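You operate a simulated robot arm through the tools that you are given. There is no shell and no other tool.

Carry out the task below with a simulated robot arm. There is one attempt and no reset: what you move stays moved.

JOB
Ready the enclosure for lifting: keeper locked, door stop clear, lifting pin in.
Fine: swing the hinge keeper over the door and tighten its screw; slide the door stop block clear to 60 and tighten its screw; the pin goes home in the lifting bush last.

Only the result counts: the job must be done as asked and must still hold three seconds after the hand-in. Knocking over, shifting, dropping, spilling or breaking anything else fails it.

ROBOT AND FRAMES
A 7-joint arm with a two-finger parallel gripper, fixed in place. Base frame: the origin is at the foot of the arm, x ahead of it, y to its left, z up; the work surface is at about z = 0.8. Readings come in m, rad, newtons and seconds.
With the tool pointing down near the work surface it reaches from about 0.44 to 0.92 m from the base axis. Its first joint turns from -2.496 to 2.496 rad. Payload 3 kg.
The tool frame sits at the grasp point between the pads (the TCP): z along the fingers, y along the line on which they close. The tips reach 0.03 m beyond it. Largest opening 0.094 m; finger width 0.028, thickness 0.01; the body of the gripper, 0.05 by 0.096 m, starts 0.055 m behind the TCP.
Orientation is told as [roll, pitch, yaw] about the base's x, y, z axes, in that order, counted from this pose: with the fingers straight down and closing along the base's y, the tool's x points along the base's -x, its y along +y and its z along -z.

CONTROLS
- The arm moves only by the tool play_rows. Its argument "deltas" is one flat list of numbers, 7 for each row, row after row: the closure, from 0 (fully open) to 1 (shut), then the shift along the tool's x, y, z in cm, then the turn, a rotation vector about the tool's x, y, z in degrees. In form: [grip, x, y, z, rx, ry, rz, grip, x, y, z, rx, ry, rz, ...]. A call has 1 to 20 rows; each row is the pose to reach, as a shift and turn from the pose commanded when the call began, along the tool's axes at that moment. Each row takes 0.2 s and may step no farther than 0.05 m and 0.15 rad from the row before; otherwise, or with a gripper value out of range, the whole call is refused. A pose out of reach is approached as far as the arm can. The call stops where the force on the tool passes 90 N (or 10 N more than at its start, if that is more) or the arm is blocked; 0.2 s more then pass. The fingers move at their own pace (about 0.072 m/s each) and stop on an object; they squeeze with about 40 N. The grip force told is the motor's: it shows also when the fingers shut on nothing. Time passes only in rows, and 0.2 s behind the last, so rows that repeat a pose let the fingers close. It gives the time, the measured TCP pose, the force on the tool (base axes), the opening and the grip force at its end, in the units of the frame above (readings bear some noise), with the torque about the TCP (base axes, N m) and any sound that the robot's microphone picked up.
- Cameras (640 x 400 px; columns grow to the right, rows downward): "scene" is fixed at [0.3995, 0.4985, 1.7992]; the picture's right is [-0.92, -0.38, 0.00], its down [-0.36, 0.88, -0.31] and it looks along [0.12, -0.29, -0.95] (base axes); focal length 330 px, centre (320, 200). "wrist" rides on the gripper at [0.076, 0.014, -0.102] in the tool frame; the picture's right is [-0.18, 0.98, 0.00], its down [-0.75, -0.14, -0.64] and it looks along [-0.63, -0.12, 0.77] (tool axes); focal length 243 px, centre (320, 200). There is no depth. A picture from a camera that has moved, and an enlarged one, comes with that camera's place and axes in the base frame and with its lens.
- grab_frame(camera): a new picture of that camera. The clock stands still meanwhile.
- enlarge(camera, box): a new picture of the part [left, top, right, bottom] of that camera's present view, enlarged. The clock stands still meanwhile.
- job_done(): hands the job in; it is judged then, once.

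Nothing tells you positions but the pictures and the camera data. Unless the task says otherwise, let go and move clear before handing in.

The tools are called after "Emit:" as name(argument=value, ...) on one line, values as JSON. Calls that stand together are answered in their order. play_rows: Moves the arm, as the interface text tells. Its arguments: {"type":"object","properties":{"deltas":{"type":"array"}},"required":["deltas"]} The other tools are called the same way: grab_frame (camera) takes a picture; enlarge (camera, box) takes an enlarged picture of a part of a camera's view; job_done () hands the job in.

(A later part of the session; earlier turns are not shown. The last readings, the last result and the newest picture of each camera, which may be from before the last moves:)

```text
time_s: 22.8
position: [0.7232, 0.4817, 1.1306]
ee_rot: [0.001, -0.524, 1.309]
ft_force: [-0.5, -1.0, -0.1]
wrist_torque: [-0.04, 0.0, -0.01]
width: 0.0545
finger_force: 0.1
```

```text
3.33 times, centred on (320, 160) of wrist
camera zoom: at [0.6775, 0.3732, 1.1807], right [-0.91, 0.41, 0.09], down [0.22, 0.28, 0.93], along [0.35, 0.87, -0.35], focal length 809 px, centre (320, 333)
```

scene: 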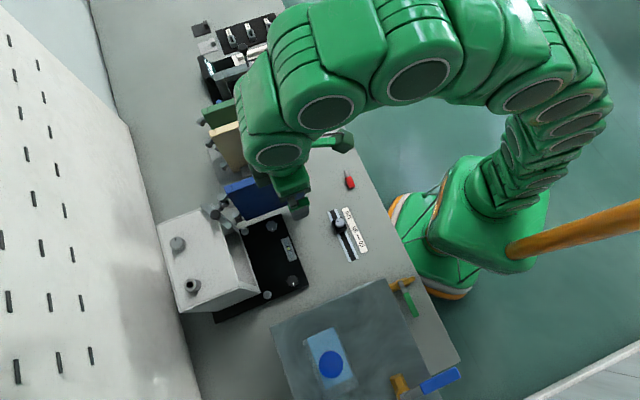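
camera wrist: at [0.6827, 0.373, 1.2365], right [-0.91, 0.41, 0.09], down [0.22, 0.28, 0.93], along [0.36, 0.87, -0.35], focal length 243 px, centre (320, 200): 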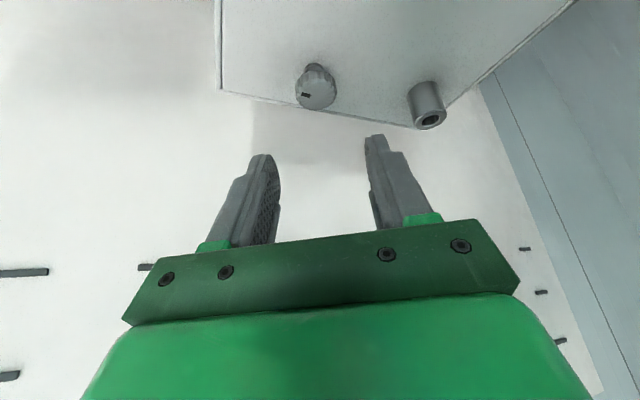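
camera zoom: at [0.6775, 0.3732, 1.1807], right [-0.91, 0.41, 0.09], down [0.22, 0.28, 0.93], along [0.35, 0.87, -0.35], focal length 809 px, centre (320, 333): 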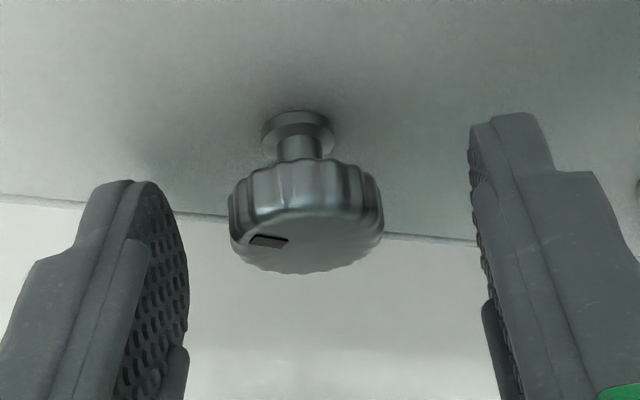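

The knob sits slightly left of the mid-line; I'll shift 3 mm and close.

Emit:
play_rows(deltas=[0.42, 0, -0.3, 0, 0, 0, 0, 0.75, 0, -0.35, 0, 0, 0, 0, 0.9, 0, -0.35, 0, 0, 0, 0, 0.9, 0, -0.35, 0, 0, 0, 0])

Emit:
enlarge(camera="wrist", box=[240, 100, 400, 220])

```text
time_s: 23.8
position: [0.7252, 0.4834, 1.1302]
ee_rot: [0.001, -0.523, 1.31]
ft_force: [-13.3, 2.8, 2.6]
wrist_torque: [-0.9, 0.48, 0.15]
width: 0.0258
finger_force: 44.7
```

```text
3.33 times, centred on (320, 160) of wrist
camera zoom: at [0.6809, 0.3737, 1.1805], right [-0.91, 0.41, 0.09], down [0.22, 0.28, 0.93], along [0.35, 0.87, -0.35], focal length 809 px, centre (320, 333)
```

zoom: 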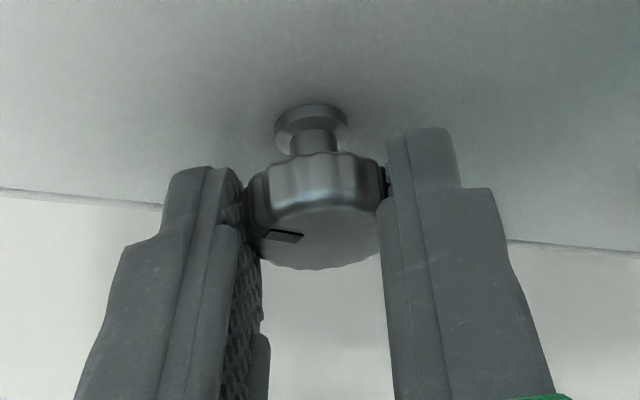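

The knob (26 mm) is held. I'll relax the side force and start turning it clockwise, watching the torque.

Emit:
play_rows(deltas=[0.9, -0.19, 0.21, 0.11, 0, 0, 0, 0.9, -0.2, 0.34, 0.12, 4, 0, 6.93, 0.9, -0.22, 0.49, 0.13, 8, 0, 13.86, 0.9, -0.27, 0.61, 0.15, 12, 0, 20.8])

Emit:
enlarge(camera="wrist", box=[240, 100, 400, 220])

```text
time_s: 24.8
position: [0.7204, 0.4863, 1.1281]
ee_rot: [0.002, -0.522, 0.889]
ft_force: [-22.4, -18.5, 9.2]
wrist_torque: [-0.89, 0.63, 0.11]
width: 0.0256
finger_force: 45.2
```

```text
3.33 times, centred on (320, 160) of wrist
camera zoom: at [0.6355, 0.4041, 1.1804], right [-0.66, 0.74, 0.09], down [0.32, 0.17, 0.93], along [0.68, 0.65, -0.35], focal length 809 px, centre (320, 333)
```

zoom: 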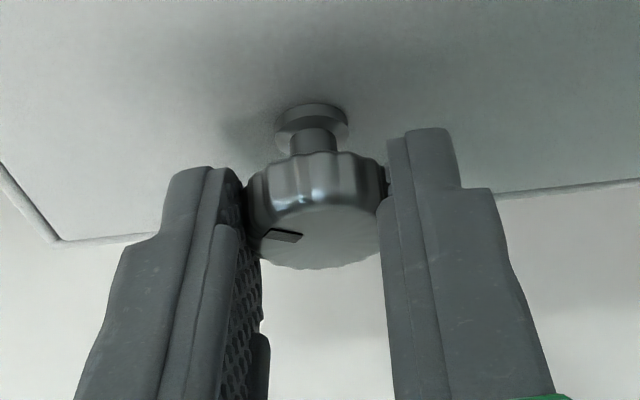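

The knob turns with the fingers and its mark follows. I'll continue the clockwise turn with a slightly corrected centre.

Emit:
play_rows(deltas=[0.9, 0.1, 0.26, -0.05, 4, 0, 6.93, 0.9, 0.06, 0.44, -0.03, 8, 0, 13.86])

Emit:
enlarge(camera="wrist", box=[240, 100, 400, 220])

```text
time_s: 25.4
position: [0.7193, 0.4874, 1.1304]
ee_rot: [0.0, -0.526, 0.607]
ft_force: [18.7, -2.4, -9.4]
wrist_torque: [-0.13, -0.77, -0.15]
width: 0.0258
finger_force: 44.9
```

```text
3.33 times, centred on (320, 160) of wrist
camera zoom: at [0.6137, 0.4334, 1.1801], right [-0.43, 0.9, 0.09], down [0.35, 0.07, 0.93], along [0.83, 0.43, -0.35], focal length 809 px, centre (320, 333)
```

zoom: 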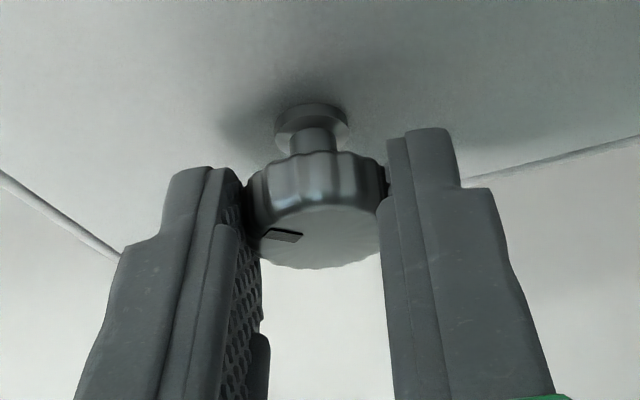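

Still turning freely. I'll keep going with the refined centre.

Emit:
play_rows(deltas=[0.9, -0.12, 0.05, 0.07, 4, 0, 6.93, 0.9, -0.15, 0.18, 0.09, 8, 0, 13.86, 0.9, -0.19, 0.32, 0.11, 12, 0, 20.8])

Emit:
enlarge(camera="wrist", box=[240, 100, 400, 220])

```text
time_s: 26.2
position: [0.716, 0.4922, 1.1291]
ee_rot: [0.002, -0.521, 0.189]
ft_force: [-11.7, -17.0, 6.1]
wrist_torque: [-0.88, 0.92, -0.18]
width: 0.026
finger_force: 44.6
```

```text
3.33 times, centred on (320, 160) of wrist
camera zoom: at [0.5986, 0.4851, 1.1805], right [-0.03, 1.0, 0.09], down [0.35, -0.08, 0.93], along [0.94, 0.06, -0.35], focal length 809 px, centre (320, 333)
```

zoom: 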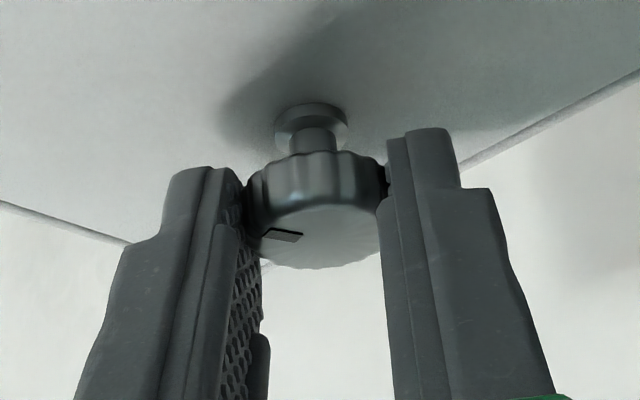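

About 64° turned so far without a stop. I'll continue.

Emit:
play_rows(deltas=[0.9, 0.07, 0.11, -0.04, 4, 0, 6.93, 0.9, 0.05, 0.25, -0.03, 8, 0, 13.86, 0.9, 0.0, 0.38, 0, 12, 0, 20.8])

Emit:
enlarge(camera="wrist", box=[240, 100, 400, 220])

```text
time_s: 27.0
position: [0.7167, 0.4981, 1.1304]
ee_rot: [0.003, -0.526, -0.231]
ft_force: [13.9, 12.4, 11.6]
wrist_torque: [-0.01, 0.53, 0.19]
width: 0.0258
finger_force: 45.1
```

```text
3.33 times, centred on (320, 160) of wrist
camera zoom: at [0.605, 0.5383, 1.1803], right [0.38, 0.92, 0.1], down [0.29, -0.22, 0.93], along [0.88, -0.32, -0.35], focal length 809 px, centre (320, 333)
```

zoom: 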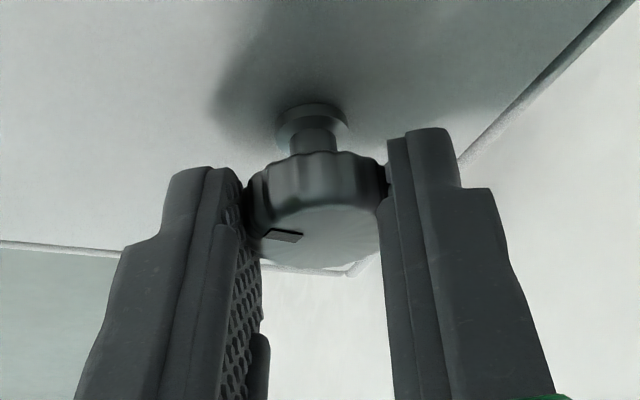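

Nearly 90° turned and still free. I'll go two more steps, then regrip if needed.

Emit:
play_rows(deltas=[0.9, -0.03, 0.27, 0.02, 4, 0, 6.93, 0.9, -0.06, 0.42, 0.04, 8, 0, 13.86])

Emit:
grab_frame(camera="wrist")

Emit:
enlarge(camera="scene", box=[130, 170, 270, 320])

```text
time_s: 27.6
position: [0.717, 0.5009, 1.1304]
ee_rot: [0.003, -0.521, -0.509]
ft_force: [9.2, 12.4, 15.6]
wrist_torque: [-0.32, -1.13, 0.2]
width: 0.0257
finger_force: 45.1
```

```text
taken
camera wrist: at [0.6214, 0.5709, 1.1802], right [0.62, 0.78, 0.09], down [0.22, -0.29, 0.93], along [0.76, -0.55, -0.35], focal length 243 px, centre (320, 200)
```

wrist: 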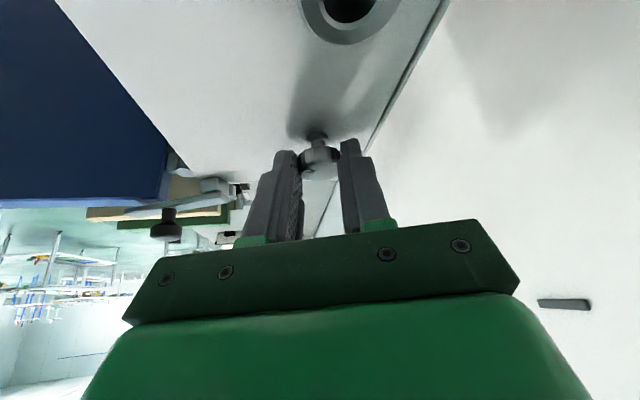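

```text
2.67 times, centred on (200, 245) of scene
camera zoom: at [0.3995, 0.4985, 1.7992], right [-0.92, -0.38, 0.0], down [-0.36, 0.88, -0.31], along [0.12, -0.29, -0.95], focal length 880 px, centre (640, 80)
```

zoom: 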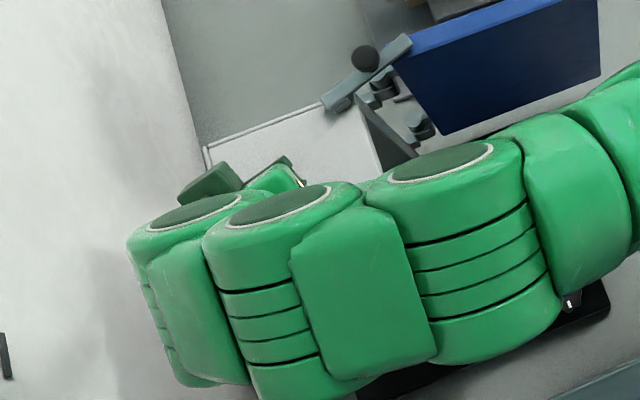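

Still free at about 104°. Two more steps.

Emit:
play_rows(deltas=[0.9, 0.07, 0.21, -0.04, 4, 0, 6.93, 0.9, 0.04, 0.35, -0.02, 8, 0, 13.86])

Emit:
enlarge(camera="wrist", box=[240, 100, 400, 220])

```text
time_s: 28.1
position: [0.7128, 0.4981, 1.1238]
ee_rot: [0.032, -0.531, -0.715]
ft_force: [40.9, 34.7, 0.9]
wrist_torque: [-0.02, -0.78, 0.63]
width: 0.0397
finger_force: 27.0
out of reach, approached as far as the arm can: row 1, 2
stopped in row 2: the force on the tool passed its limit at 139 N (the readings are from after the stop); the commanded pose is now the measured one
```

```text
3.33 times, centred on (320, 160) of wrist
camera zoom: at [0.6311, 0.5845, 1.1736], right [0.75, 0.65, 0.12], down [0.14, -0.34, 0.93], along [0.64, -0.68, -0.35], focal length 809 px, centre (320, 333)
```

zoom: 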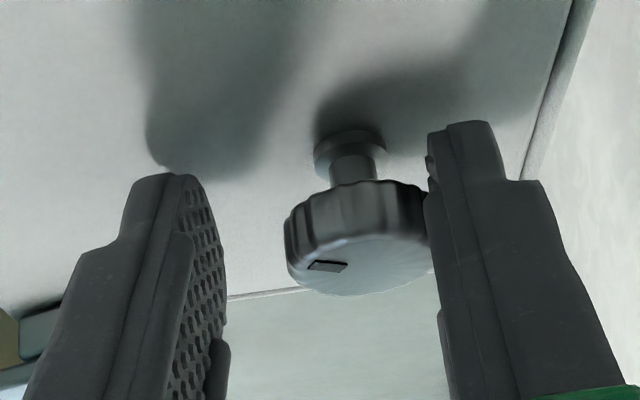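

The last step exceeded the reach at this yaw and pried the grip; about 110° of turn is done. I'll open, shift off the knob and lift.

Emit:
play_rows(deltas=[0.6, 0, 0.3, 0, 0, 0, 0, 0.42, 0, 0.6, 0, 0, 0, 0, 0.42, -0.5, 0.6, -0.87, 0, 0, 0, 0.42, -2, 0.6, -3.46, 0, 0, 0, 0.42, -3.5, 0.6, -6.06, 0, 0, 0])

Emit:
enlarge(camera="wrist", box=[220, 30, 420, 180])

```text
time_s: 29.4
position: [0.7075, 0.4889, 1.1503]
ee_rot: [0.025, -0.529, -0.718]
ft_force: [0.1, -0.4, 0.1]
wrist_torque: [0.03, -0.01, 0.0]
width: 0.0545
finger_force: 0.1
out of reach, approached as far as the arm can: row 3, 4, 5
```

```text
2.67 times, centred on (320, 105) of wrist
camera zoom: at [0.6265, 0.5755, 1.1997], right [0.76, 0.64, 0.11], down [0.14, -0.33, 0.93], along [0.64, -0.69, -0.35], focal length 647 px, centre (320, 453)
```

zoom: 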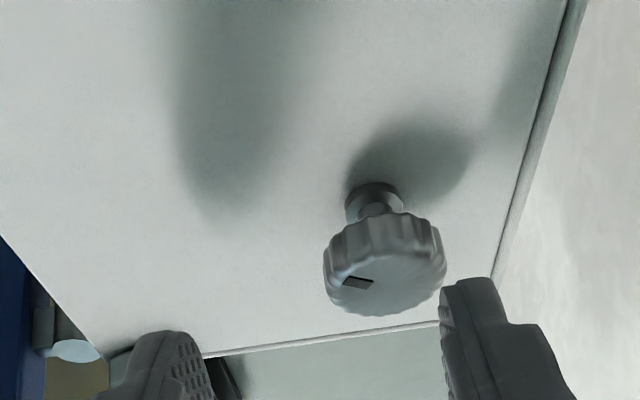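

Now I'll swing the yaw back toward the reachable side while staying centred over the knob, then lift.

Emit:
play_rows(deltas=[0.42, -0.15, 0.5, -0.1, -3.5, 0, -6.93, 0.42, -0.3, 0.9, -0.2, -7, 0, -13.86, 0.42, -0.46, 1.29, -0.31, -10.6, 0, -20.8])

Emit:
enlarge(camera="wrist", box=[220, 60, 420, 210])

```text
time_s: 30.1
position: [0.7175, 0.4971, 1.1544]
ee_rot: [-0.005, -0.534, -0.294]
ft_force: [0.1, -0.1, 0.7]
wrist_torque: [-0.01, -0.01, 0.02]
width: 0.0547
finger_force: 0.0
```

```text
2.67 times, centred on (320, 135) of wrist
camera zoom: at [0.6086, 0.5459, 1.2043], right [0.44, 0.89, 0.09], down [0.27, -0.23, 0.94], along [0.86, -0.39, -0.34], focal length 647 px, centre (320, 373)
```

zoom: 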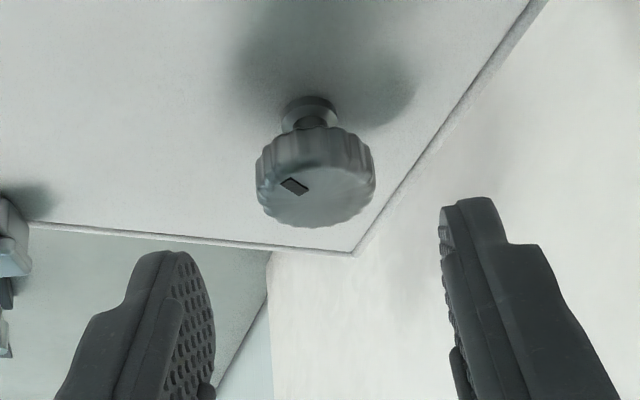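

Clear. I'll unwind the yaw to 75° above the knob for a second stroke.

Emit:
play_rows(deltas=[0.42, -0.13, -0.09, -0.04, -3.83, 0, -6.64, 0.42, -0.26, -0.18, -0.08, -7.67, 0, -13.28, 0.42, -0.4, -0.27, -0.12, -11.5, 0, -19.9, 0.42, -0.53, -0.36, -0.16, -15.3, 0, -26.6, 0.42, -0.66, -0.45, -0.2, -19.2, 0, -33.2, 0.42, -0.79, -0.55, -0.24, -23, 0, -39.85, 0.42, -0.92, -0.64, -0.27, -26.8, 0, -46.5, 0.42, -1.05, -0.73, -0.31, -30.7, 0, -53.1, 0.42, -1.19, -0.82, -0.35, -34.5, 0, -59.8, 0.42, -1.32, -0.91, -0.39, -38.3, 0, -66.4, 0.42, -1.45, -1.0, -0.43, -42.2, 0, -73.1, 0.42, -1.58, -1.09, -0.47, -46, 0, -79.7])

Emit:
enlarge(camera="wrist", box=[220, 60, 420, 210])

Emit:
enlarge(camera="scene", box=[150, 180, 270, 320])

```text
time_s: 32.8
position: [0.7244, 0.4855, 1.1667]
ee_rot: [-0.012, -0.52, 1.315]
ft_force: [0.2, 0.6, 0.2]
wrist_torque: [-0.01, 0.01, -0.01]
width: 0.0545
finger_force: 0.0
```

```text
2.67 times, centred on (320, 135) of wrist
camera zoom: at [0.6806, 0.3755, 1.2183], right [-0.91, 0.41, 0.08], down [0.21, 0.29, 0.93], along [0.36, 0.87, -0.35], focal length 647 px, centre (320, 373)
```

zoom: 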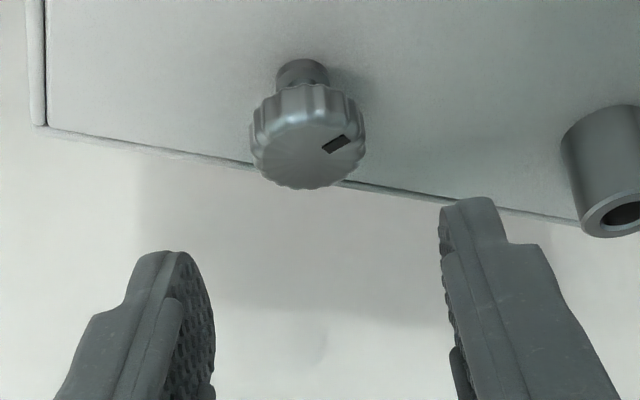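

```text
2.86 times, centred on (210, 250) of scene
camera zoom: at [0.3995, 0.4985, 1.7992], right [-0.92, -0.38, 0.0], down [-0.36, 0.88, -0.31], along [0.12, -0.29, -0.95], focal length 943 px, centre (634, 57)
```

zoom: 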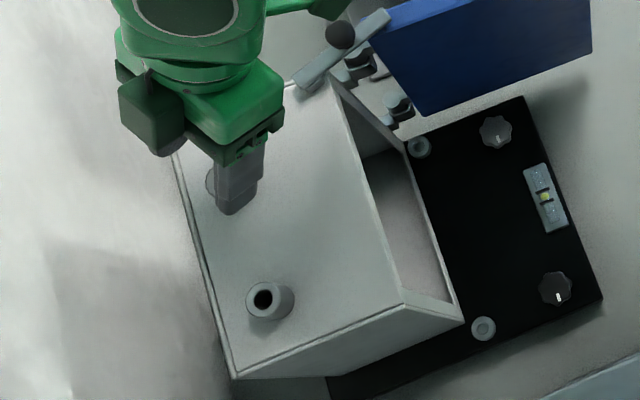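

The mark has moved by roughly 110°, the keeper and box are unmoved. I'll lower for the second grip.

Emit:
play_rows(deltas=[0.42, 0.7, 0, 1.1, -0.3, 0, 0, 0.42, 1.4, -0.05, 2.2, -0.7, 0, 0, 0.42, 2.0, -0.05, 3.09, -0.7, 0, 0, 0.75, 2.0, -0.05, 3.09, -0.7, 0, 0, 0.9, 2.0, -0.05, 3.09, -0.7, 0, 0, 0.9, 2.0, -0.05, 3.09, -0.7, 0, 0])

Emit:
enlarge(camera="wrist", box=[240, 100, 400, 220])

```text
time_s: 34.1
position: [0.7249, 0.4812, 1.131]
ee_rot: [0.003, -0.519, 1.313]
ft_force: [-11.3, 1.7, 3.1]
wrist_torque: [-0.15, 0.12, 0.18]
width: 0.0262
finger_force: 45.0
```

```text
3.33 times, centred on (320, 160) of wrist
camera zoom: at [0.6811, 0.3726, 1.1822], right [-0.91, 0.4, 0.09], down [0.22, 0.29, 0.93], along [0.35, 0.87, -0.35], focal length 809 px, centre (320, 333)
```

zoom: 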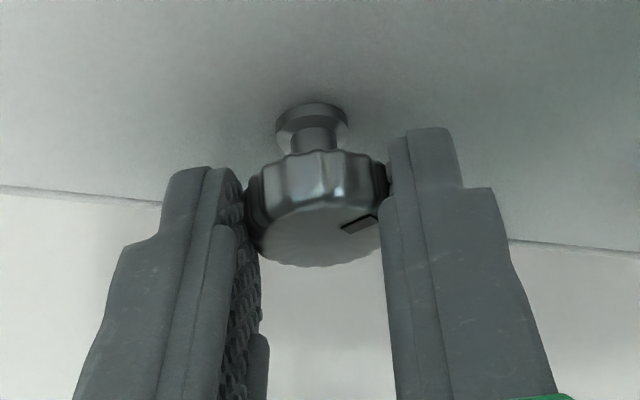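

Gripped again. Second clockwise stroke.

Emit:
play_rows(deltas=[0.9, 0.02, 0.27, -0.01, 4, 0, 6.93, 0.9, -0.01, 0.45, 0, 8, 0, 13.86, 0.9, -0.07, 0.62, 0.04, 12, 0, 20.8])

Emit:
enlarge(camera="wrist", box=[240, 100, 400, 220])

```text
time_s: 35.0
position: [0.7194, 0.4845, 1.1313]
ee_rot: [-0.002, -0.52, 0.893]
ft_force: [3.5, 9.7, 7.0]
wrist_torque: [-0.23, 0.28, 0.04]
width: 0.026
finger_force: 45.0
```

```text
3.33 times, centred on (320, 160) of wrist
camera zoom: at [0.6348, 0.4024, 1.1822], right [-0.67, 0.74, 0.09], down [0.32, 0.17, 0.93], along [0.67, 0.65, -0.35], focal length 809 px, centre (320, 333)
```

zoom: 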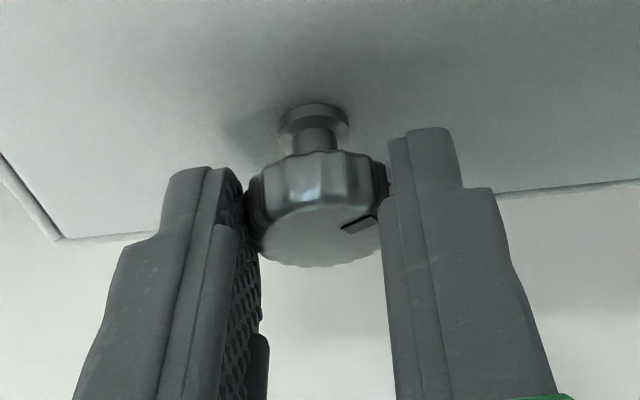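

Emit:
play_rows(deltas=[0.9, -0.01, 0.18, 0.01, 4, 0, 6.93, 0.9, -0.04, 0.35, 0.02, 8, 0, 13.86, 0.9, -0.1, 0.52, 0.06, 12, 0, 20.8, 0.9, -0.16, 0.67, 0.09, 16, 0, 27.7])

Emit:
enlarge(camera="wrist", box=[240, 100, 400, 220])

```text
time_s: 36.0
position: [0.7148, 0.491, 1.1312]
ee_rot: [-0.003, -0.522, 0.334]
ft_force: [-9.3, 9.2, 7.1]
wrist_torque: [0.09, 1.08, 0.19]
width: 0.0264
finger_force: 45.2
```

```text
3.33 times, centred on (320, 160) of wrist
camera zoom: at [0.5989, 0.4658, 1.1819], right [-0.17, 0.98, 0.09], down [0.36, -0.02, 0.93], along [0.92, 0.19, -0.35], focal length 809 px, centre (320, 333)
```

zoom: 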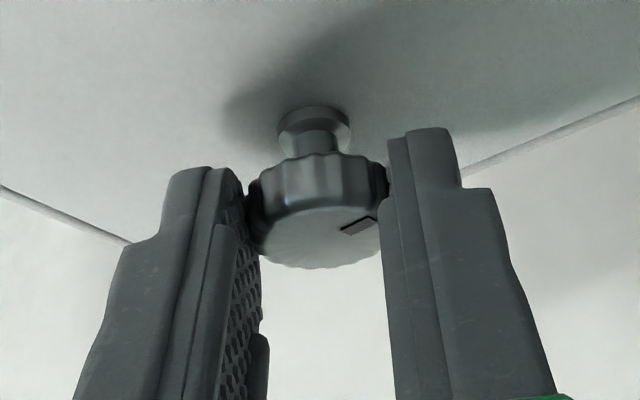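

Emit:
play_rows(deltas=[0.9, 0, 0.22, 0, 4, 0, 6.93, 0.9, -0.04, 0.4, 0.02, 8, 0, 13.86, 0.9, -0.09, 0.57, 0.05, 12, 0, 20.8, 0.9, -0.16, 0.73, 0.09, 16, 0, 27.7])

Emit:
enlarge(camera="wrist", box=[240, 100, 400, 220])

```text
time_s: 37.0
position: [0.7145, 0.498, 1.1297]
ee_rot: [-0.004, -0.523, -0.221]
ft_force: [-3.0, 13.3, 5.4]
wrist_torque: [0.67, 0.25, 0.46]
width: 0.026
finger_force: 45.0
```

```text
3.33 times, centred on (320, 160) of wrist
camera zoom: at [0.6031, 0.5386, 1.1807], right [0.37, 0.92, 0.09], down [0.29, -0.21, 0.93], along [0.88, -0.32, -0.35], focal length 809 px, centre (320, 333)
```

zoom: 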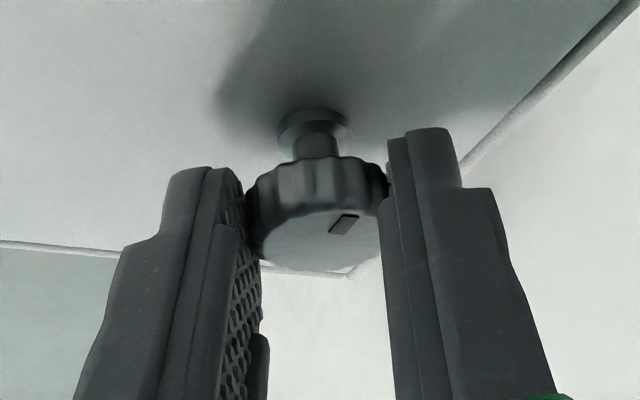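

The mark now lags behind the fingers, so the screw seems to have tightened. One more step to confirm.

Emit:
play_rows(deltas=[0.9, -0.02, 0.18, 0.01, 4, 0, 6.93, 0.9, -0.02, 0.18, 0.01, 4, 0, 6.93])

Emit:
enlarge(camera="wrist", box=[240, 100, 400, 220])

```text
time_s: 37.5
position: [0.7155, 0.5001, 1.1303]
ee_rot: [-0.006, -0.523, -0.36]
ft_force: [-3.3, 18.2, -3.0]
wrist_torque: [0.88, 0.64, 0.73]
width: 0.0258
finger_force: 45.0
```

```text
3.33 times, centred on (320, 160) of wrist
camera zoom: at [0.6104, 0.5556, 1.1807], right [0.5, 0.86, 0.09], down [0.26, -0.25, 0.93], along [0.83, -0.44, -0.35], focal length 809 px, centre (320, 333)
```

zoom: 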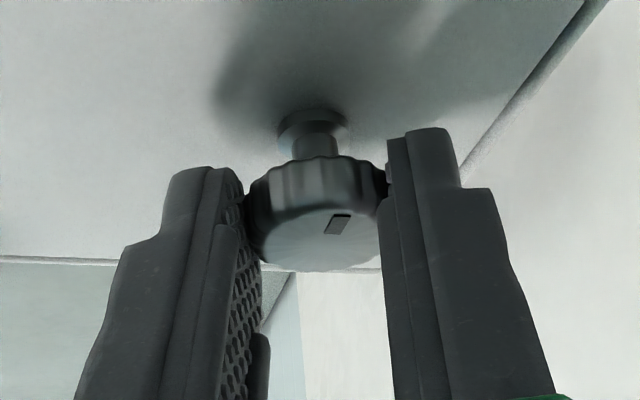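

The screw is tight: the fingers slip while the mark stays. I'll open, then unwind a bit and lift away.

Emit:
play_rows(deltas=[0.6, 0, 0, 0, 0, 0, 0, 0.42, 0, 0, 0, 0, 0, 0, 0.42, -0.5, 0, -0.87, 0, 0, 0, 0.42, -1.0, 0, -1.73, -4, 0, -6.93, 0.42, -1.75, 0, -3.0, -8, 0, -13.86, 0.42, -2, -0.5, -5, -8, 0, -13.86])

Emit:
enlarge(camera="wrist", box=[220, 30, 420, 180])

```text
time_s: 39.0
position: [0.7051, 0.497, 1.1838]
ee_rot: [-0.007, -0.522, -0.078]
ft_force: [0.1, 0.0, 0.4]
wrist_torque: [-0.01, -0.01, 0.0]
width: 0.0545
finger_force: 0.2
```

```text
2.67 times, centred on (320, 105) of wrist
camera zoom: at [0.5897, 0.5216, 1.2343], right [0.24, 0.97, 0.09], down [0.32, -0.16, 0.93], along [0.92, -0.19, -0.35], focal length 647 px, centre (320, 453)
```

zoom: 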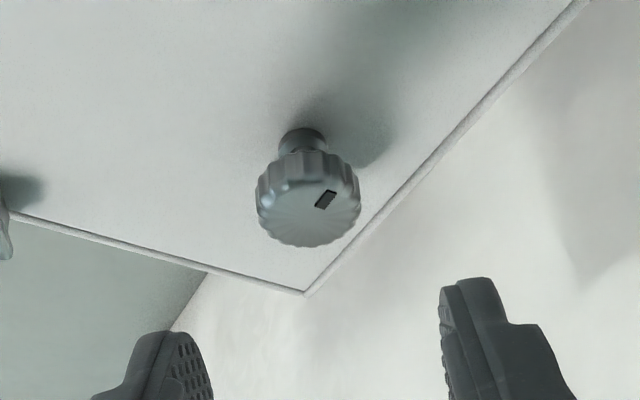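

Keeper screw done. I'll retreat up and inward, make the tool vertical, and go look at the door stop.

Emit:
play_rows(deltas=[0.3, -1.5, 0, -2.6, 0, 0, 0, 0.3, 0.6, -2.6, -4.5, 0, 0, 0, 0.3, 2.7, -5.2, -6.4, 0, 0, 0, 0.3, 4.9, -7.9, -8.4, 0, 0, 0, 0.3, 7.0, -10.5, -10.3, 0, 0, 0, 0.3, 9.13, -13.14, -12.21, 0, 0, 0])

Emit:
play_rows(deltas=[0.3, 0, 0, 0, 0, 7.5, 0, 0.3, 0, 0, 0, 0, 15, 0, 0.3, 0, 0, 0, 0, 22.5, 0, 0.3, 0, 0, 0, 0, 30, 0])

Emit:
play_rows(deltas=[0.3, 1.8, -2.2, 3, 0, 0, -6.25, 0.3, 3.5, -4.5, 6, 0, 0, -12.5, 0.3, 5.3, -6.7, 9.1, 0, 0, -18.75, 0.3, 7.1, -8.9, 12.2, 0, 0, -25, 0.3, 8.8, -11.2, 15.2, 0, 0, -31.25, 0.3, 10.6, -13.4, 18.3, 0, 0, -37.5, 0.3, 12.4, -15.6, 21.3, 0, 0, -43.75, 0.3, 14.1, -17.9, 24.4, 0, 0, -50])

Emit:
grab_frame(camera="wrist")

Emit:
grab_frame(camera="scene")

```text
time_s: 40.4
position: [0.5559, 0.377, 1.2462]
ee_rot: [-0.005, -0.521, -0.08]
ft_force: [0.1, 0.1, 0.6]
wrist_torque: [0.04, -0.01, 0.01]
width: 0.0658
finger_force: 0.0
```

```text
time_s: 41.4
position: [0.5563, 0.3785, 1.2445]
ee_rot: [-0.005, 0.004, -0.082]
ft_force: [0.6, 0.1, 0.8]
wrist_torque: [0.01, -0.01, 0.01]
width: 0.0657
finger_force: 0.1
```

```text
time_s: 43.1
position: [0.399, 0.2088, 1.0011]
ee_rot: [0.0, 0.003, 0.791]
ft_force: [-0.3, 0.0, 0.4]
wrist_torque: [-0.02, -0.02, 0.04]
width: 0.0658
finger_force: 0.0
```

```text
taken
camera wrist: at [0.3361, 0.1662, 1.1033], right [-0.57, 0.82, 0.0], down [0.63, 0.44, 0.64], along [0.53, 0.36, -0.77], focal length 243 px, centre (320, 200)
```

wrist: 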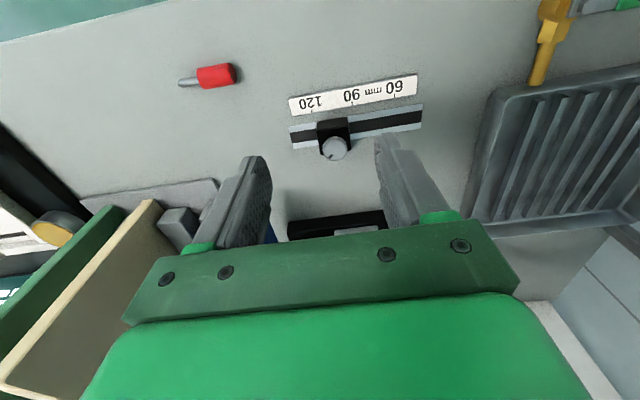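

```text
taken
```

scene: 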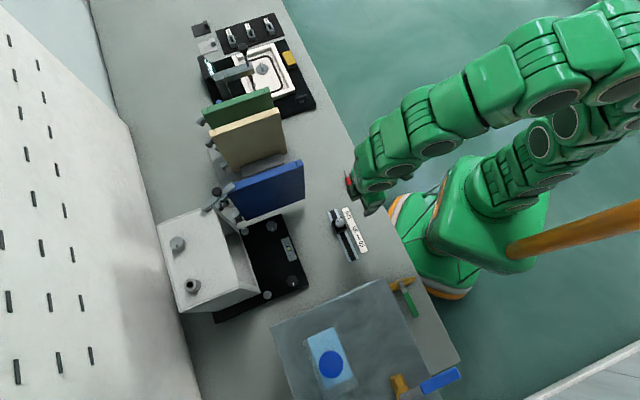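

The door stop rail and scale are in view. I'll enlarge them to get marks and block position.

Emit:
enlarge(camera="wrist", box=[270, 60, 440, 170])

Emit:
enlarge(camera="scene", box=[315, 195, 385, 265])

Emit:
enlarge(camera="wrist", box=[160, 40, 260, 110])

Emit:
enlarge(camera="scene", box=[180, 180, 260, 240])

```text
3.64 times, centred on (355, 115) of wrist
camera zoom: at [0.3361, 0.1662, 1.1033], right [-0.57, 0.82, 0.0], down [0.63, 0.44, 0.64], along [0.53, 0.36, -0.77], focal length 882 px, centre (193, 509)
```

zoom: 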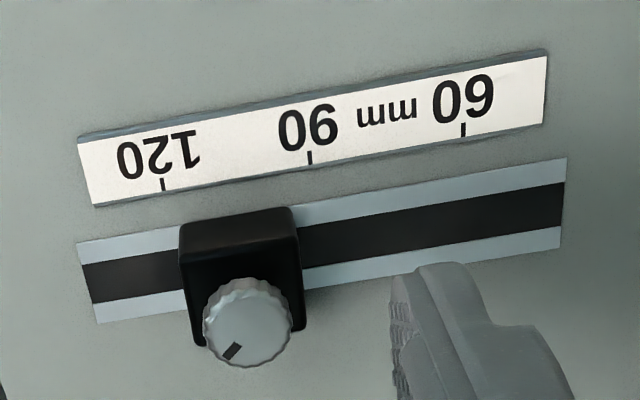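

```text
5.71 times, centred on (350, 230) of scene
camera zoom: at [0.3995, 0.4985, 1.7992], right [-0.92, -0.38, 0.0], down [-0.36, 0.88, -0.31], along [0.12, -0.29, -0.95], focal length 1886 px, centre (149, 29)
```

zoom: 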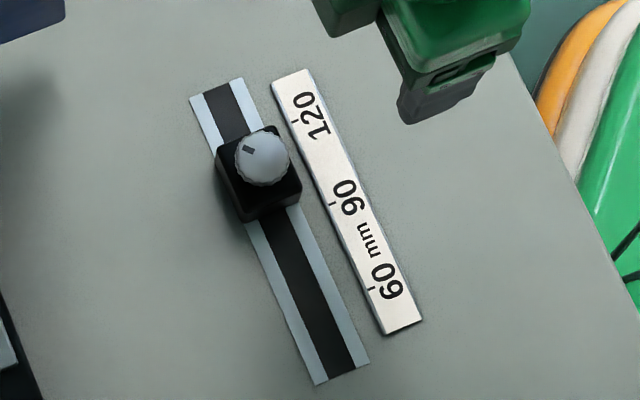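

```text
5.71 times, centred on (210, 75) of wrist
camera zoom: at [0.3361, 0.1662, 1.1033], right [-0.57, 0.82, 0.0], down [0.63, 0.44, 0.64], along [0.53, 0.36, -0.77], focal length 1386 px, centre (949, 914)
```

zoom: 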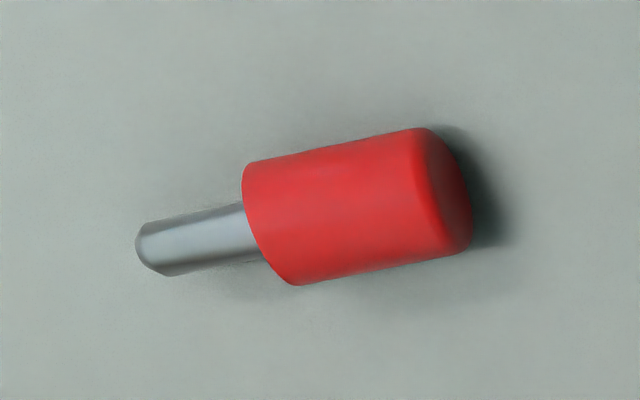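

```text
6.67 times, centred on (220, 210) of scene
camera zoom: at [0.3995, 0.4985, 1.7992], right [-0.92, -0.38, 0.0], down [-0.36, 0.88, -0.31], along [0.12, -0.29, -0.95], focal length 2200 px, centre (987, 133)
```

zoom: 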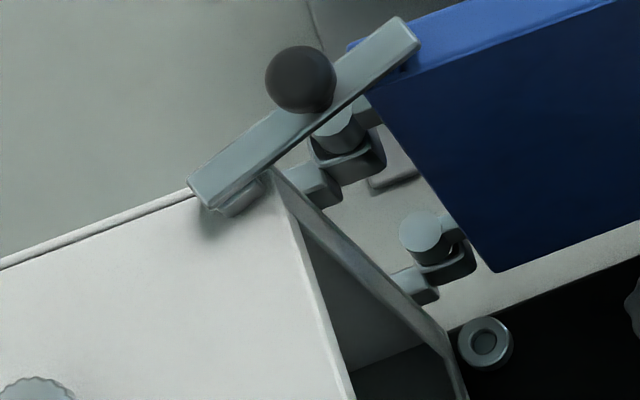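

Scale pitch is 50 mm real per 30 units, and the block reads about 107, so it must slide about 77 mm along (-0.707, 0.707). I'll hover above its knob.

Emit:
play_rows(deltas=[0.42, -2, 0.2, 2.4, 0, 0, 0, 0.42, -4, 0.4, 4.8, 0, 0, 0, 0.42, -6.03, 0.62, 7.1, 0, 0, 0])

Emit:
grab_frame(camera="wrist")

Emit:
enlarge(camera="wrist", box=[240, 60, 400, 190])

```text
time_s: 44.0
position: [0.4383, 0.2566, 0.9302]
ee_rot: [-0.003, 0.005, 0.79]
ft_force: [0.7, -1.0, -0.3]
wrist_torque: [0.07, -0.01, -0.01]
width: 0.0548
finger_force: 0.0
```

```text
taken
camera wrist: at [0.3751, 0.2135, 1.0325], right [-0.57, 0.82, 0.0], down [0.63, 0.44, 0.64], along [0.53, 0.36, -0.77], focal length 243 px, centre (320, 200)
```

wrist: 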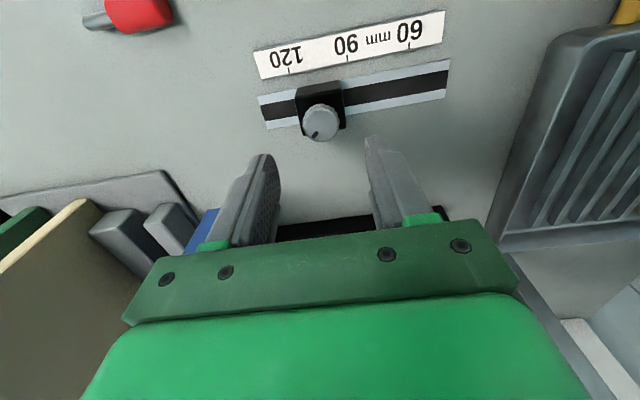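

```text
3.08 times, centred on (320, 125) of wrist
camera zoom: at [0.3751, 0.2135, 1.0325], right [-0.57, 0.82, 0.0], down [0.63, 0.44, 0.64], along [0.53, 0.36, -0.77], focal length 746 px, centre (320, 431)
```

zoom: 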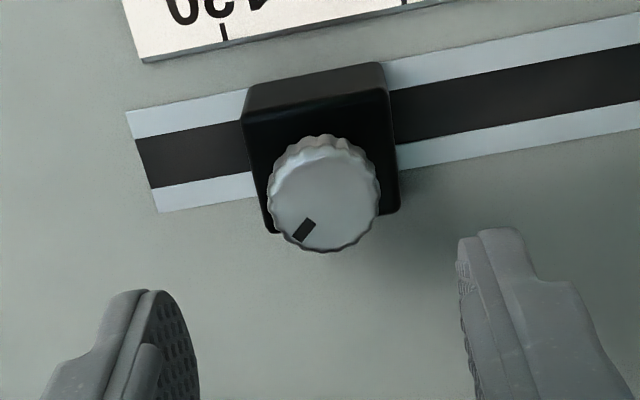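

Block top at about 0.837, knob top at about 0.856. I'll lower around the knob and grip it.

Emit:
play_rows(deltas=[0.42, 0.2, 0.05, 2, 0, 0, 0, 0.42, 0.4, 0.1, 4, 0, 0, 0, 0.42, 0.4, 0.1, 5.0, 0, 0, 0, 0.42, 0.4, 0.1, 5.8, 0, 0, 0])

Emit:
enlarge(camera="wrist", box=[240, 80, 400, 210])

```text
time_s: 45.0
position: [0.4337, 0.2543, 0.8732]
ee_rot: [-0.003, 0.004, 0.79]
ft_force: [0.2, -0.4, 0.0]
wrist_torque: [0.02, -0.03, -0.01]
width: 0.0545
finger_force: 0.0
```

```text
3.08 times, centred on (320, 145) of wrist
camera zoom: at [0.3705, 0.2114, 0.9751], right [-0.57, 0.82, 0.0], down [0.63, 0.44, 0.64], along [0.53, 0.36, -0.77], focal length 746 px, centre (320, 369)
```

zoom: 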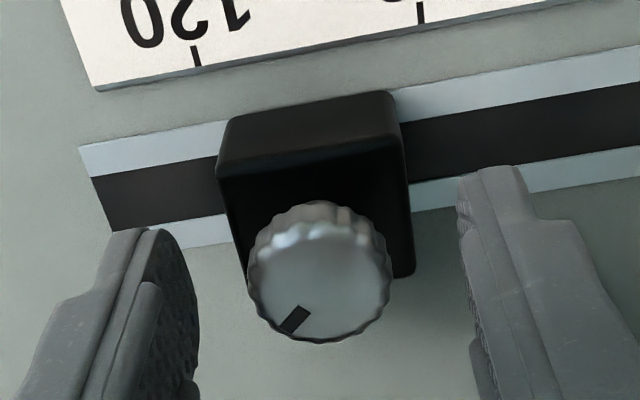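

Emit:
play_rows(deltas=[0.75, 0.1, 0, 0, 0, 0, 0, 0.9, 0.1, 0, 0, 0, 0, 0, 0.9, 0.1, 0, 0, 0, 0, 0])

Emit:
enlarge(camera="wrist", box=[240, 80, 400, 210])

```text
time_s: 45.8
position: [0.4334, 0.2532, 0.873]
ee_rot: [0.0, 0.003, 0.793]
ft_force: [4.4, 2.8, 0.5]
wrist_torque: [-0.07, 0.09, 0.02]
width: 0.0259
finger_force: 44.8
```

```text
3.08 times, centred on (320, 145) of wrist
camera zoom: at [0.3699, 0.2106, 0.9748], right [-0.57, 0.82, 0.0], down [0.63, 0.44, 0.64], along [0.53, 0.36, -0.77], focal length 746 px, centre (320, 369)
```

zoom: 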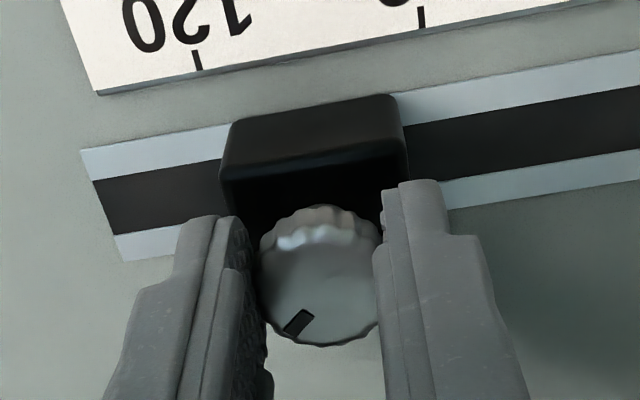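

Gripped. I'll slide 70 mm along the rail toward 60 and then check the reading.

Emit:
play_rows(deltas=[0.9, 0.1, 1, 0, 0, 0, 0, 0.9, 0.1, 2, 0, 0, 0, 0, 0.9, 0.1, 3, 0, 0, 0, 0, 0.9, 0.1, 4, 0, 0, 0, 0, 0.9, 0.1, 5, 0, 0, 0, 0, 0.9, 0.1, 6, 0, 0, 0, 0, 0.9, 0.1, 7, 0, 0, 0, 0])

Emit:
grab_frame(camera="wrist")

Emit:
enlarge(camera="wrist", box=[240, 70, 400, 200])

Emit:
enlarge(camera="scene", box=[315, 195, 385, 265])

```text
time_s: 47.4
position: [0.3834, 0.302, 0.8718]
ee_rot: [-0.003, 0.002, 0.789]
ft_force: [23.7, 20.8, -8.5]
wrist_torque: [0.73, -0.72, -0.01]
width: 0.0257
finger_force: 44.9
```

```text
taken
camera wrist: at [0.3201, 0.2592, 0.9746], right [-0.57, 0.82, 0.0], down [0.63, 0.44, 0.64], along [0.53, 0.36, -0.77], focal length 243 px, centre (320, 200)
```

wrist: 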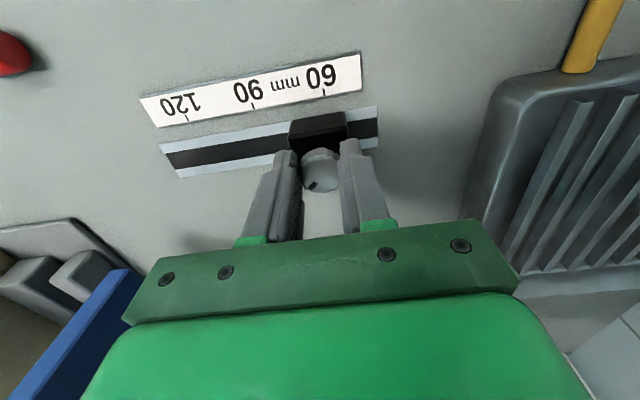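

```text
3.08 times, centred on (320, 135) of wrist
camera zoom: at [0.3201, 0.2592, 0.9746], right [-0.57, 0.82, 0.0], down [0.63, 0.44, 0.64], along [0.53, 0.36, -0.77], focal length 746 px, centre (320, 400)
```

zoom: 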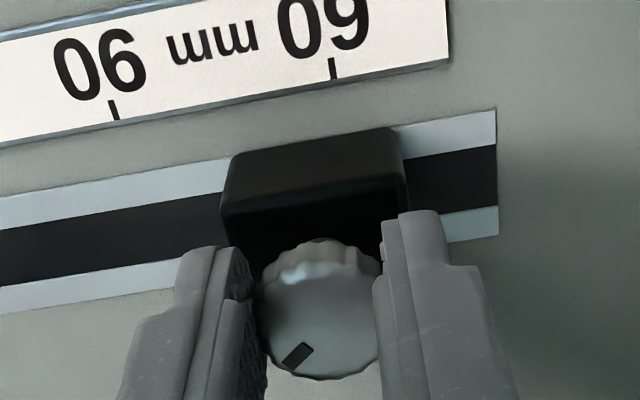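

```text
5.71 times, centred on (350, 230) of scene
camera zoom: at [0.3995, 0.4985, 1.7992], right [-0.92, -0.38, 0.0], down [-0.36, 0.88, -0.31], along [0.12, -0.29, -0.95], focal length 1886 px, centre (149, 29)
```

zoom: 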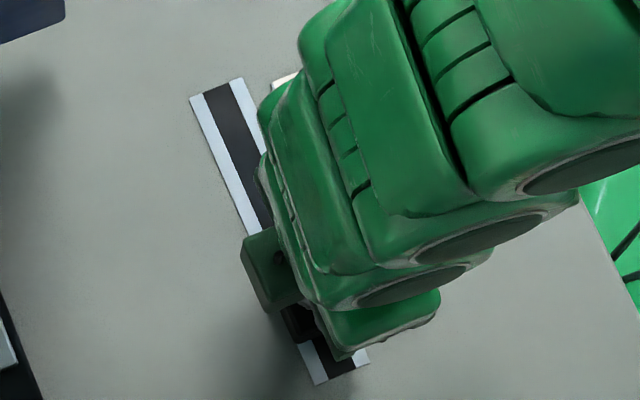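

It reads about 64 with about 7 mm to go. I'll move the rest, relieving the side force.

Emit:
play_rows(deltas=[0.9, -0.2, 0.35, 0, 0, 0, 0, 0.9, -0.2, 0.72, 0, 0, 0, 0, 0.9, -0.2, 0.72, 0, 0, 0, 0])

Emit:
enlarge(camera="wrist", box=[240, 70, 400, 200])

```text
time_s: 48.1
position: [0.3781, 0.3079, 0.8728]
ee_rot: [-0.003, 0.008, 0.792]
ft_force: [4.3, -10.0, 15.2]
wrist_torque: [-1.05, 0.75, -0.02]
width: 0.0259
finger_force: 44.8
```

```text
3.08 times, centred on (320, 135) of wrist
camera zoom: at [0.3149, 0.265, 0.9751], right [-0.57, 0.82, 0.0], down [0.63, 0.44, 0.64], along [0.52, 0.36, -0.77], focal length 746 px, centre (320, 400)
```

zoom: 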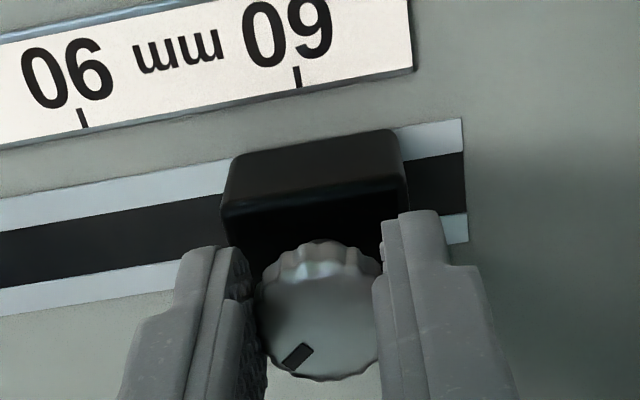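

The block reads 60 within measurement error. Now I'll turn the knob clockwise about its axis, first 40°.

Emit:
play_rows(deltas=[0.9, 0, 0, 0, 0, 0, 8, 0.9, 0, 0, 0, 0, 0, 16, 0.9, 0, 0, 0, 0, 0, 24, 0.9, 0, 0, 0, 0, 0, 32, 0.9, 0, 0, 0, 0, 0, 40])

Emit:
enlarge(camera="wrist", box=[230, 50, 410, 210])

```text
time_s: 49.4
position: [0.379, 0.3088, 0.8715]
ee_rot: [-0.004, 0.004, 0.09]
ft_force: [-7.0, -2.8, -21.5]
wrist_torque: [0.14, 1.02, -0.03]
width: 0.0257
finger_force: 44.4
```

```text
2.50 times, centred on (320, 130) of wrist
camera zoom: at [0.3019, 0.3174, 0.9746], right [0.1, 1.0, 0.0], down [0.77, -0.07, 0.64], along [0.64, -0.06, -0.77], focal length 606 px, centre (320, 375)
```

zoom: 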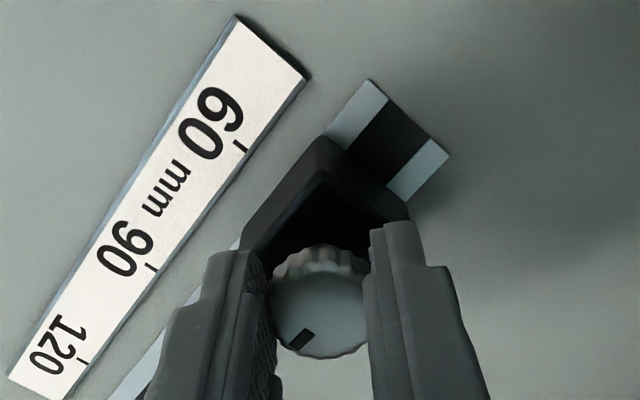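

The knob follows. I'll continue the turn.

Emit:
play_rows(deltas=[0.9, 0, 0, 0.05, 0, 0, 8, 0.9, 0, 0, 0.05, 0, 0, 16, 0.9, 0, 0, 0.05, 0, 0, 24, 0.9, 0, 0, 0.05, 0, 0, 32, 0.9, 0, 0, 0.05, 0, 0, 40])

Emit:
enlarge(camera="wrist", box=[230, 50, 410, 210])

```text
time_s: 50.5
position: [0.3804, 0.3107, 0.8722]
ee_rot: [0.002, -0.002, -0.607]
ft_force: [27.0, 28.8, -30.6]
wrist_torque: [0.38, -0.78, 0.18]
width: 0.026
finger_force: 44.6
```

```text
2.50 times, centred on (320, 130) of wrist
camera zoom: at [0.3263, 0.3664, 0.9748], right [0.71, 0.7, 0.0], down [0.54, -0.55, 0.64], along [0.45, -0.46, -0.77], focal length 606 px, centre (320, 375)
```

zoom: 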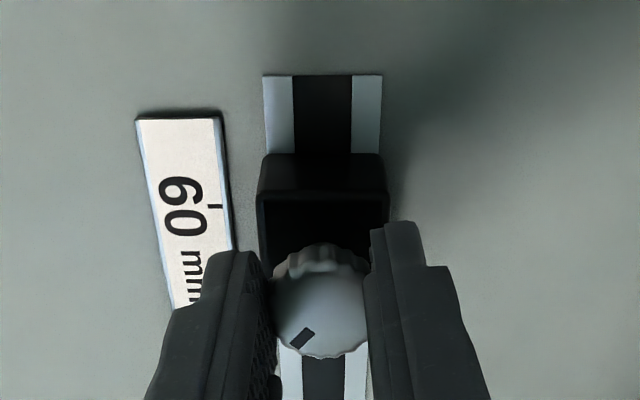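

Still following (80° so far). I'll relieve the side force and continue.

Emit:
play_rows(deltas=[0.9, -0.04, 0.2, 0.1, 0, 0, 0, 0.9, -0.04, 0.2, 0.1, 0, 0, 8, 0.9, -0.04, 0.2, 0.1, 0, 0, 16, 0.9, -0.04, 0.2, 0.1, 0, 0, 24, 0.9, -0.04, 0.2, 0.1, 0, 0, 32])

Emit:
enlarge(camera="wrist", box=[230, 50, 410, 210])

```text
time_s: 51.8
position: [0.3822, 0.3127, 0.8722]
ee_rot: [0.002, -0.001, -1.165]
ft_force: [44.4, 39.2, 24.7]
wrist_torque: [1.04, -1.12, 0.3]
width: 0.0256
finger_force: 45.1
```

```text
2.50 times, centred on (320, 130) of wrist
camera zoom: at [0.3654, 0.3886, 0.9737], right [0.98, 0.22, 0.0], down [0.17, -0.75, 0.64], along [0.14, -0.63, -0.77], focal length 606 px, centre (320, 375)
```

zoom: 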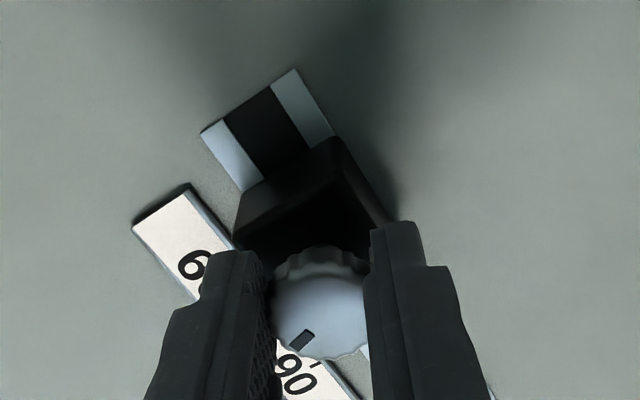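

Side force has built up; about 112° is done. I'll release, rise, unwind the yaw, and check the reading before regripping.

Emit:
play_rows(deltas=[0.7, 0, 0, 0, 0, 0, 0, 0.42, 0, 0, 0, 0, 0, 0, 0.42, 0, 0, 0, 0, 0, 0, 0.42, 0, 0, -2, 0, 0, 0, 0.42, 0, 0, -4.5, 0, 0, 0])

Emit:
play_rows(deltas=[0.42, 0, 0, 0, 0, 0, -8, 0.42, 0, 0, 0, 0, 0, -16, 0.42, 0, 0, 0, 0, 0, -24, 0.42, 0, 0, 0, 0, 0, -32, 0.42, 0, 0, 0, 0, 0, -40, 0.42, 0, 0, 0, 0, 0, -48, 0.42, 0, 0, 0, 0, 0, -56, 0.42, 0, 0, 0, 0, 0, -64, 0.42, 0, 0, 0, 0, 0, -72, 0.42, 0, 0, 0, 0, 0, -80, 0.42, 0, 0, 0, 0, 0, -88, 0.42, 0, 0, 0, 0, 0, -96, 0.42, 0, 0, 0, 0, 0, -104, 0.42, 0, 0, 0, 0, 0, -112])

Emit:
grab_frame(camera="wrist")

Emit:
enlarge(camera="wrist", box=[230, 50, 410, 190])

```text
time_s: 53.0
position: [0.382, 0.3105, 0.9162]
ee_rot: [-0.004, -0.003, -1.165]
ft_force: [-0.4, 0.1, -0.7]
wrist_torque: [-0.01, -0.01, 0.04]
width: 0.0544
finger_force: 0.0
```

```text
time_s: 56.0
position: [0.3813, 0.3107, 0.9165]
ee_rot: [-0.002, 0.005, 0.791]
ft_force: [0.6, 0.5, -0.3]
wrist_torque: [0.02, -0.05, -0.02]
width: 0.0543
finger_force: 0.0
```

```text
taken
camera wrist: at [0.3175, 0.2667, 1.0189], right [-0.57, 0.82, 0.0], down [0.63, 0.44, 0.64], along [0.53, 0.36, -0.77], focal length 243 px, centre (320, 200)
```

wrist: 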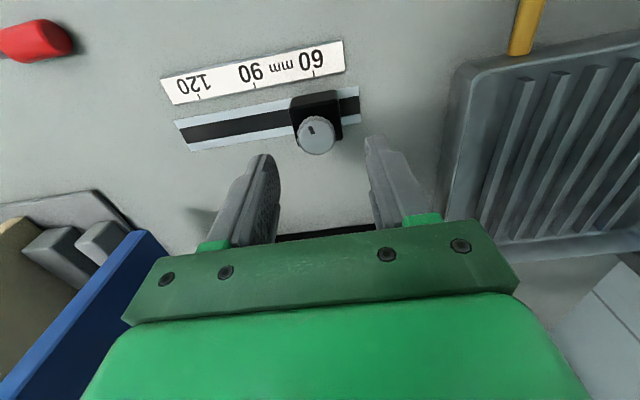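

```text
2.86 times, centred on (320, 120) of wrist
camera zoom: at [0.3175, 0.2667, 1.0189], right [-0.57, 0.82, 0.0], down [0.63, 0.44, 0.64], along [0.53, 0.36, -0.77], focal length 693 px, centre (320, 429)
```

zoom: 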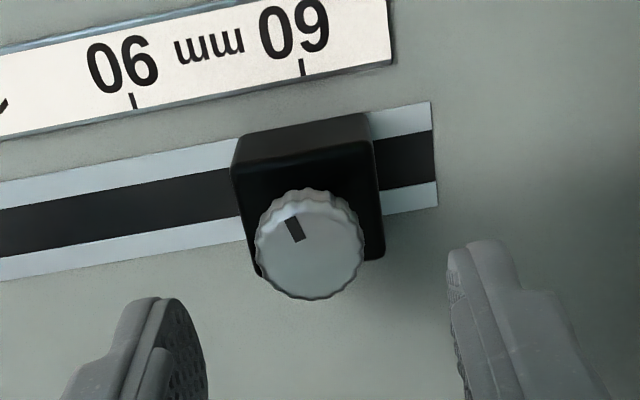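

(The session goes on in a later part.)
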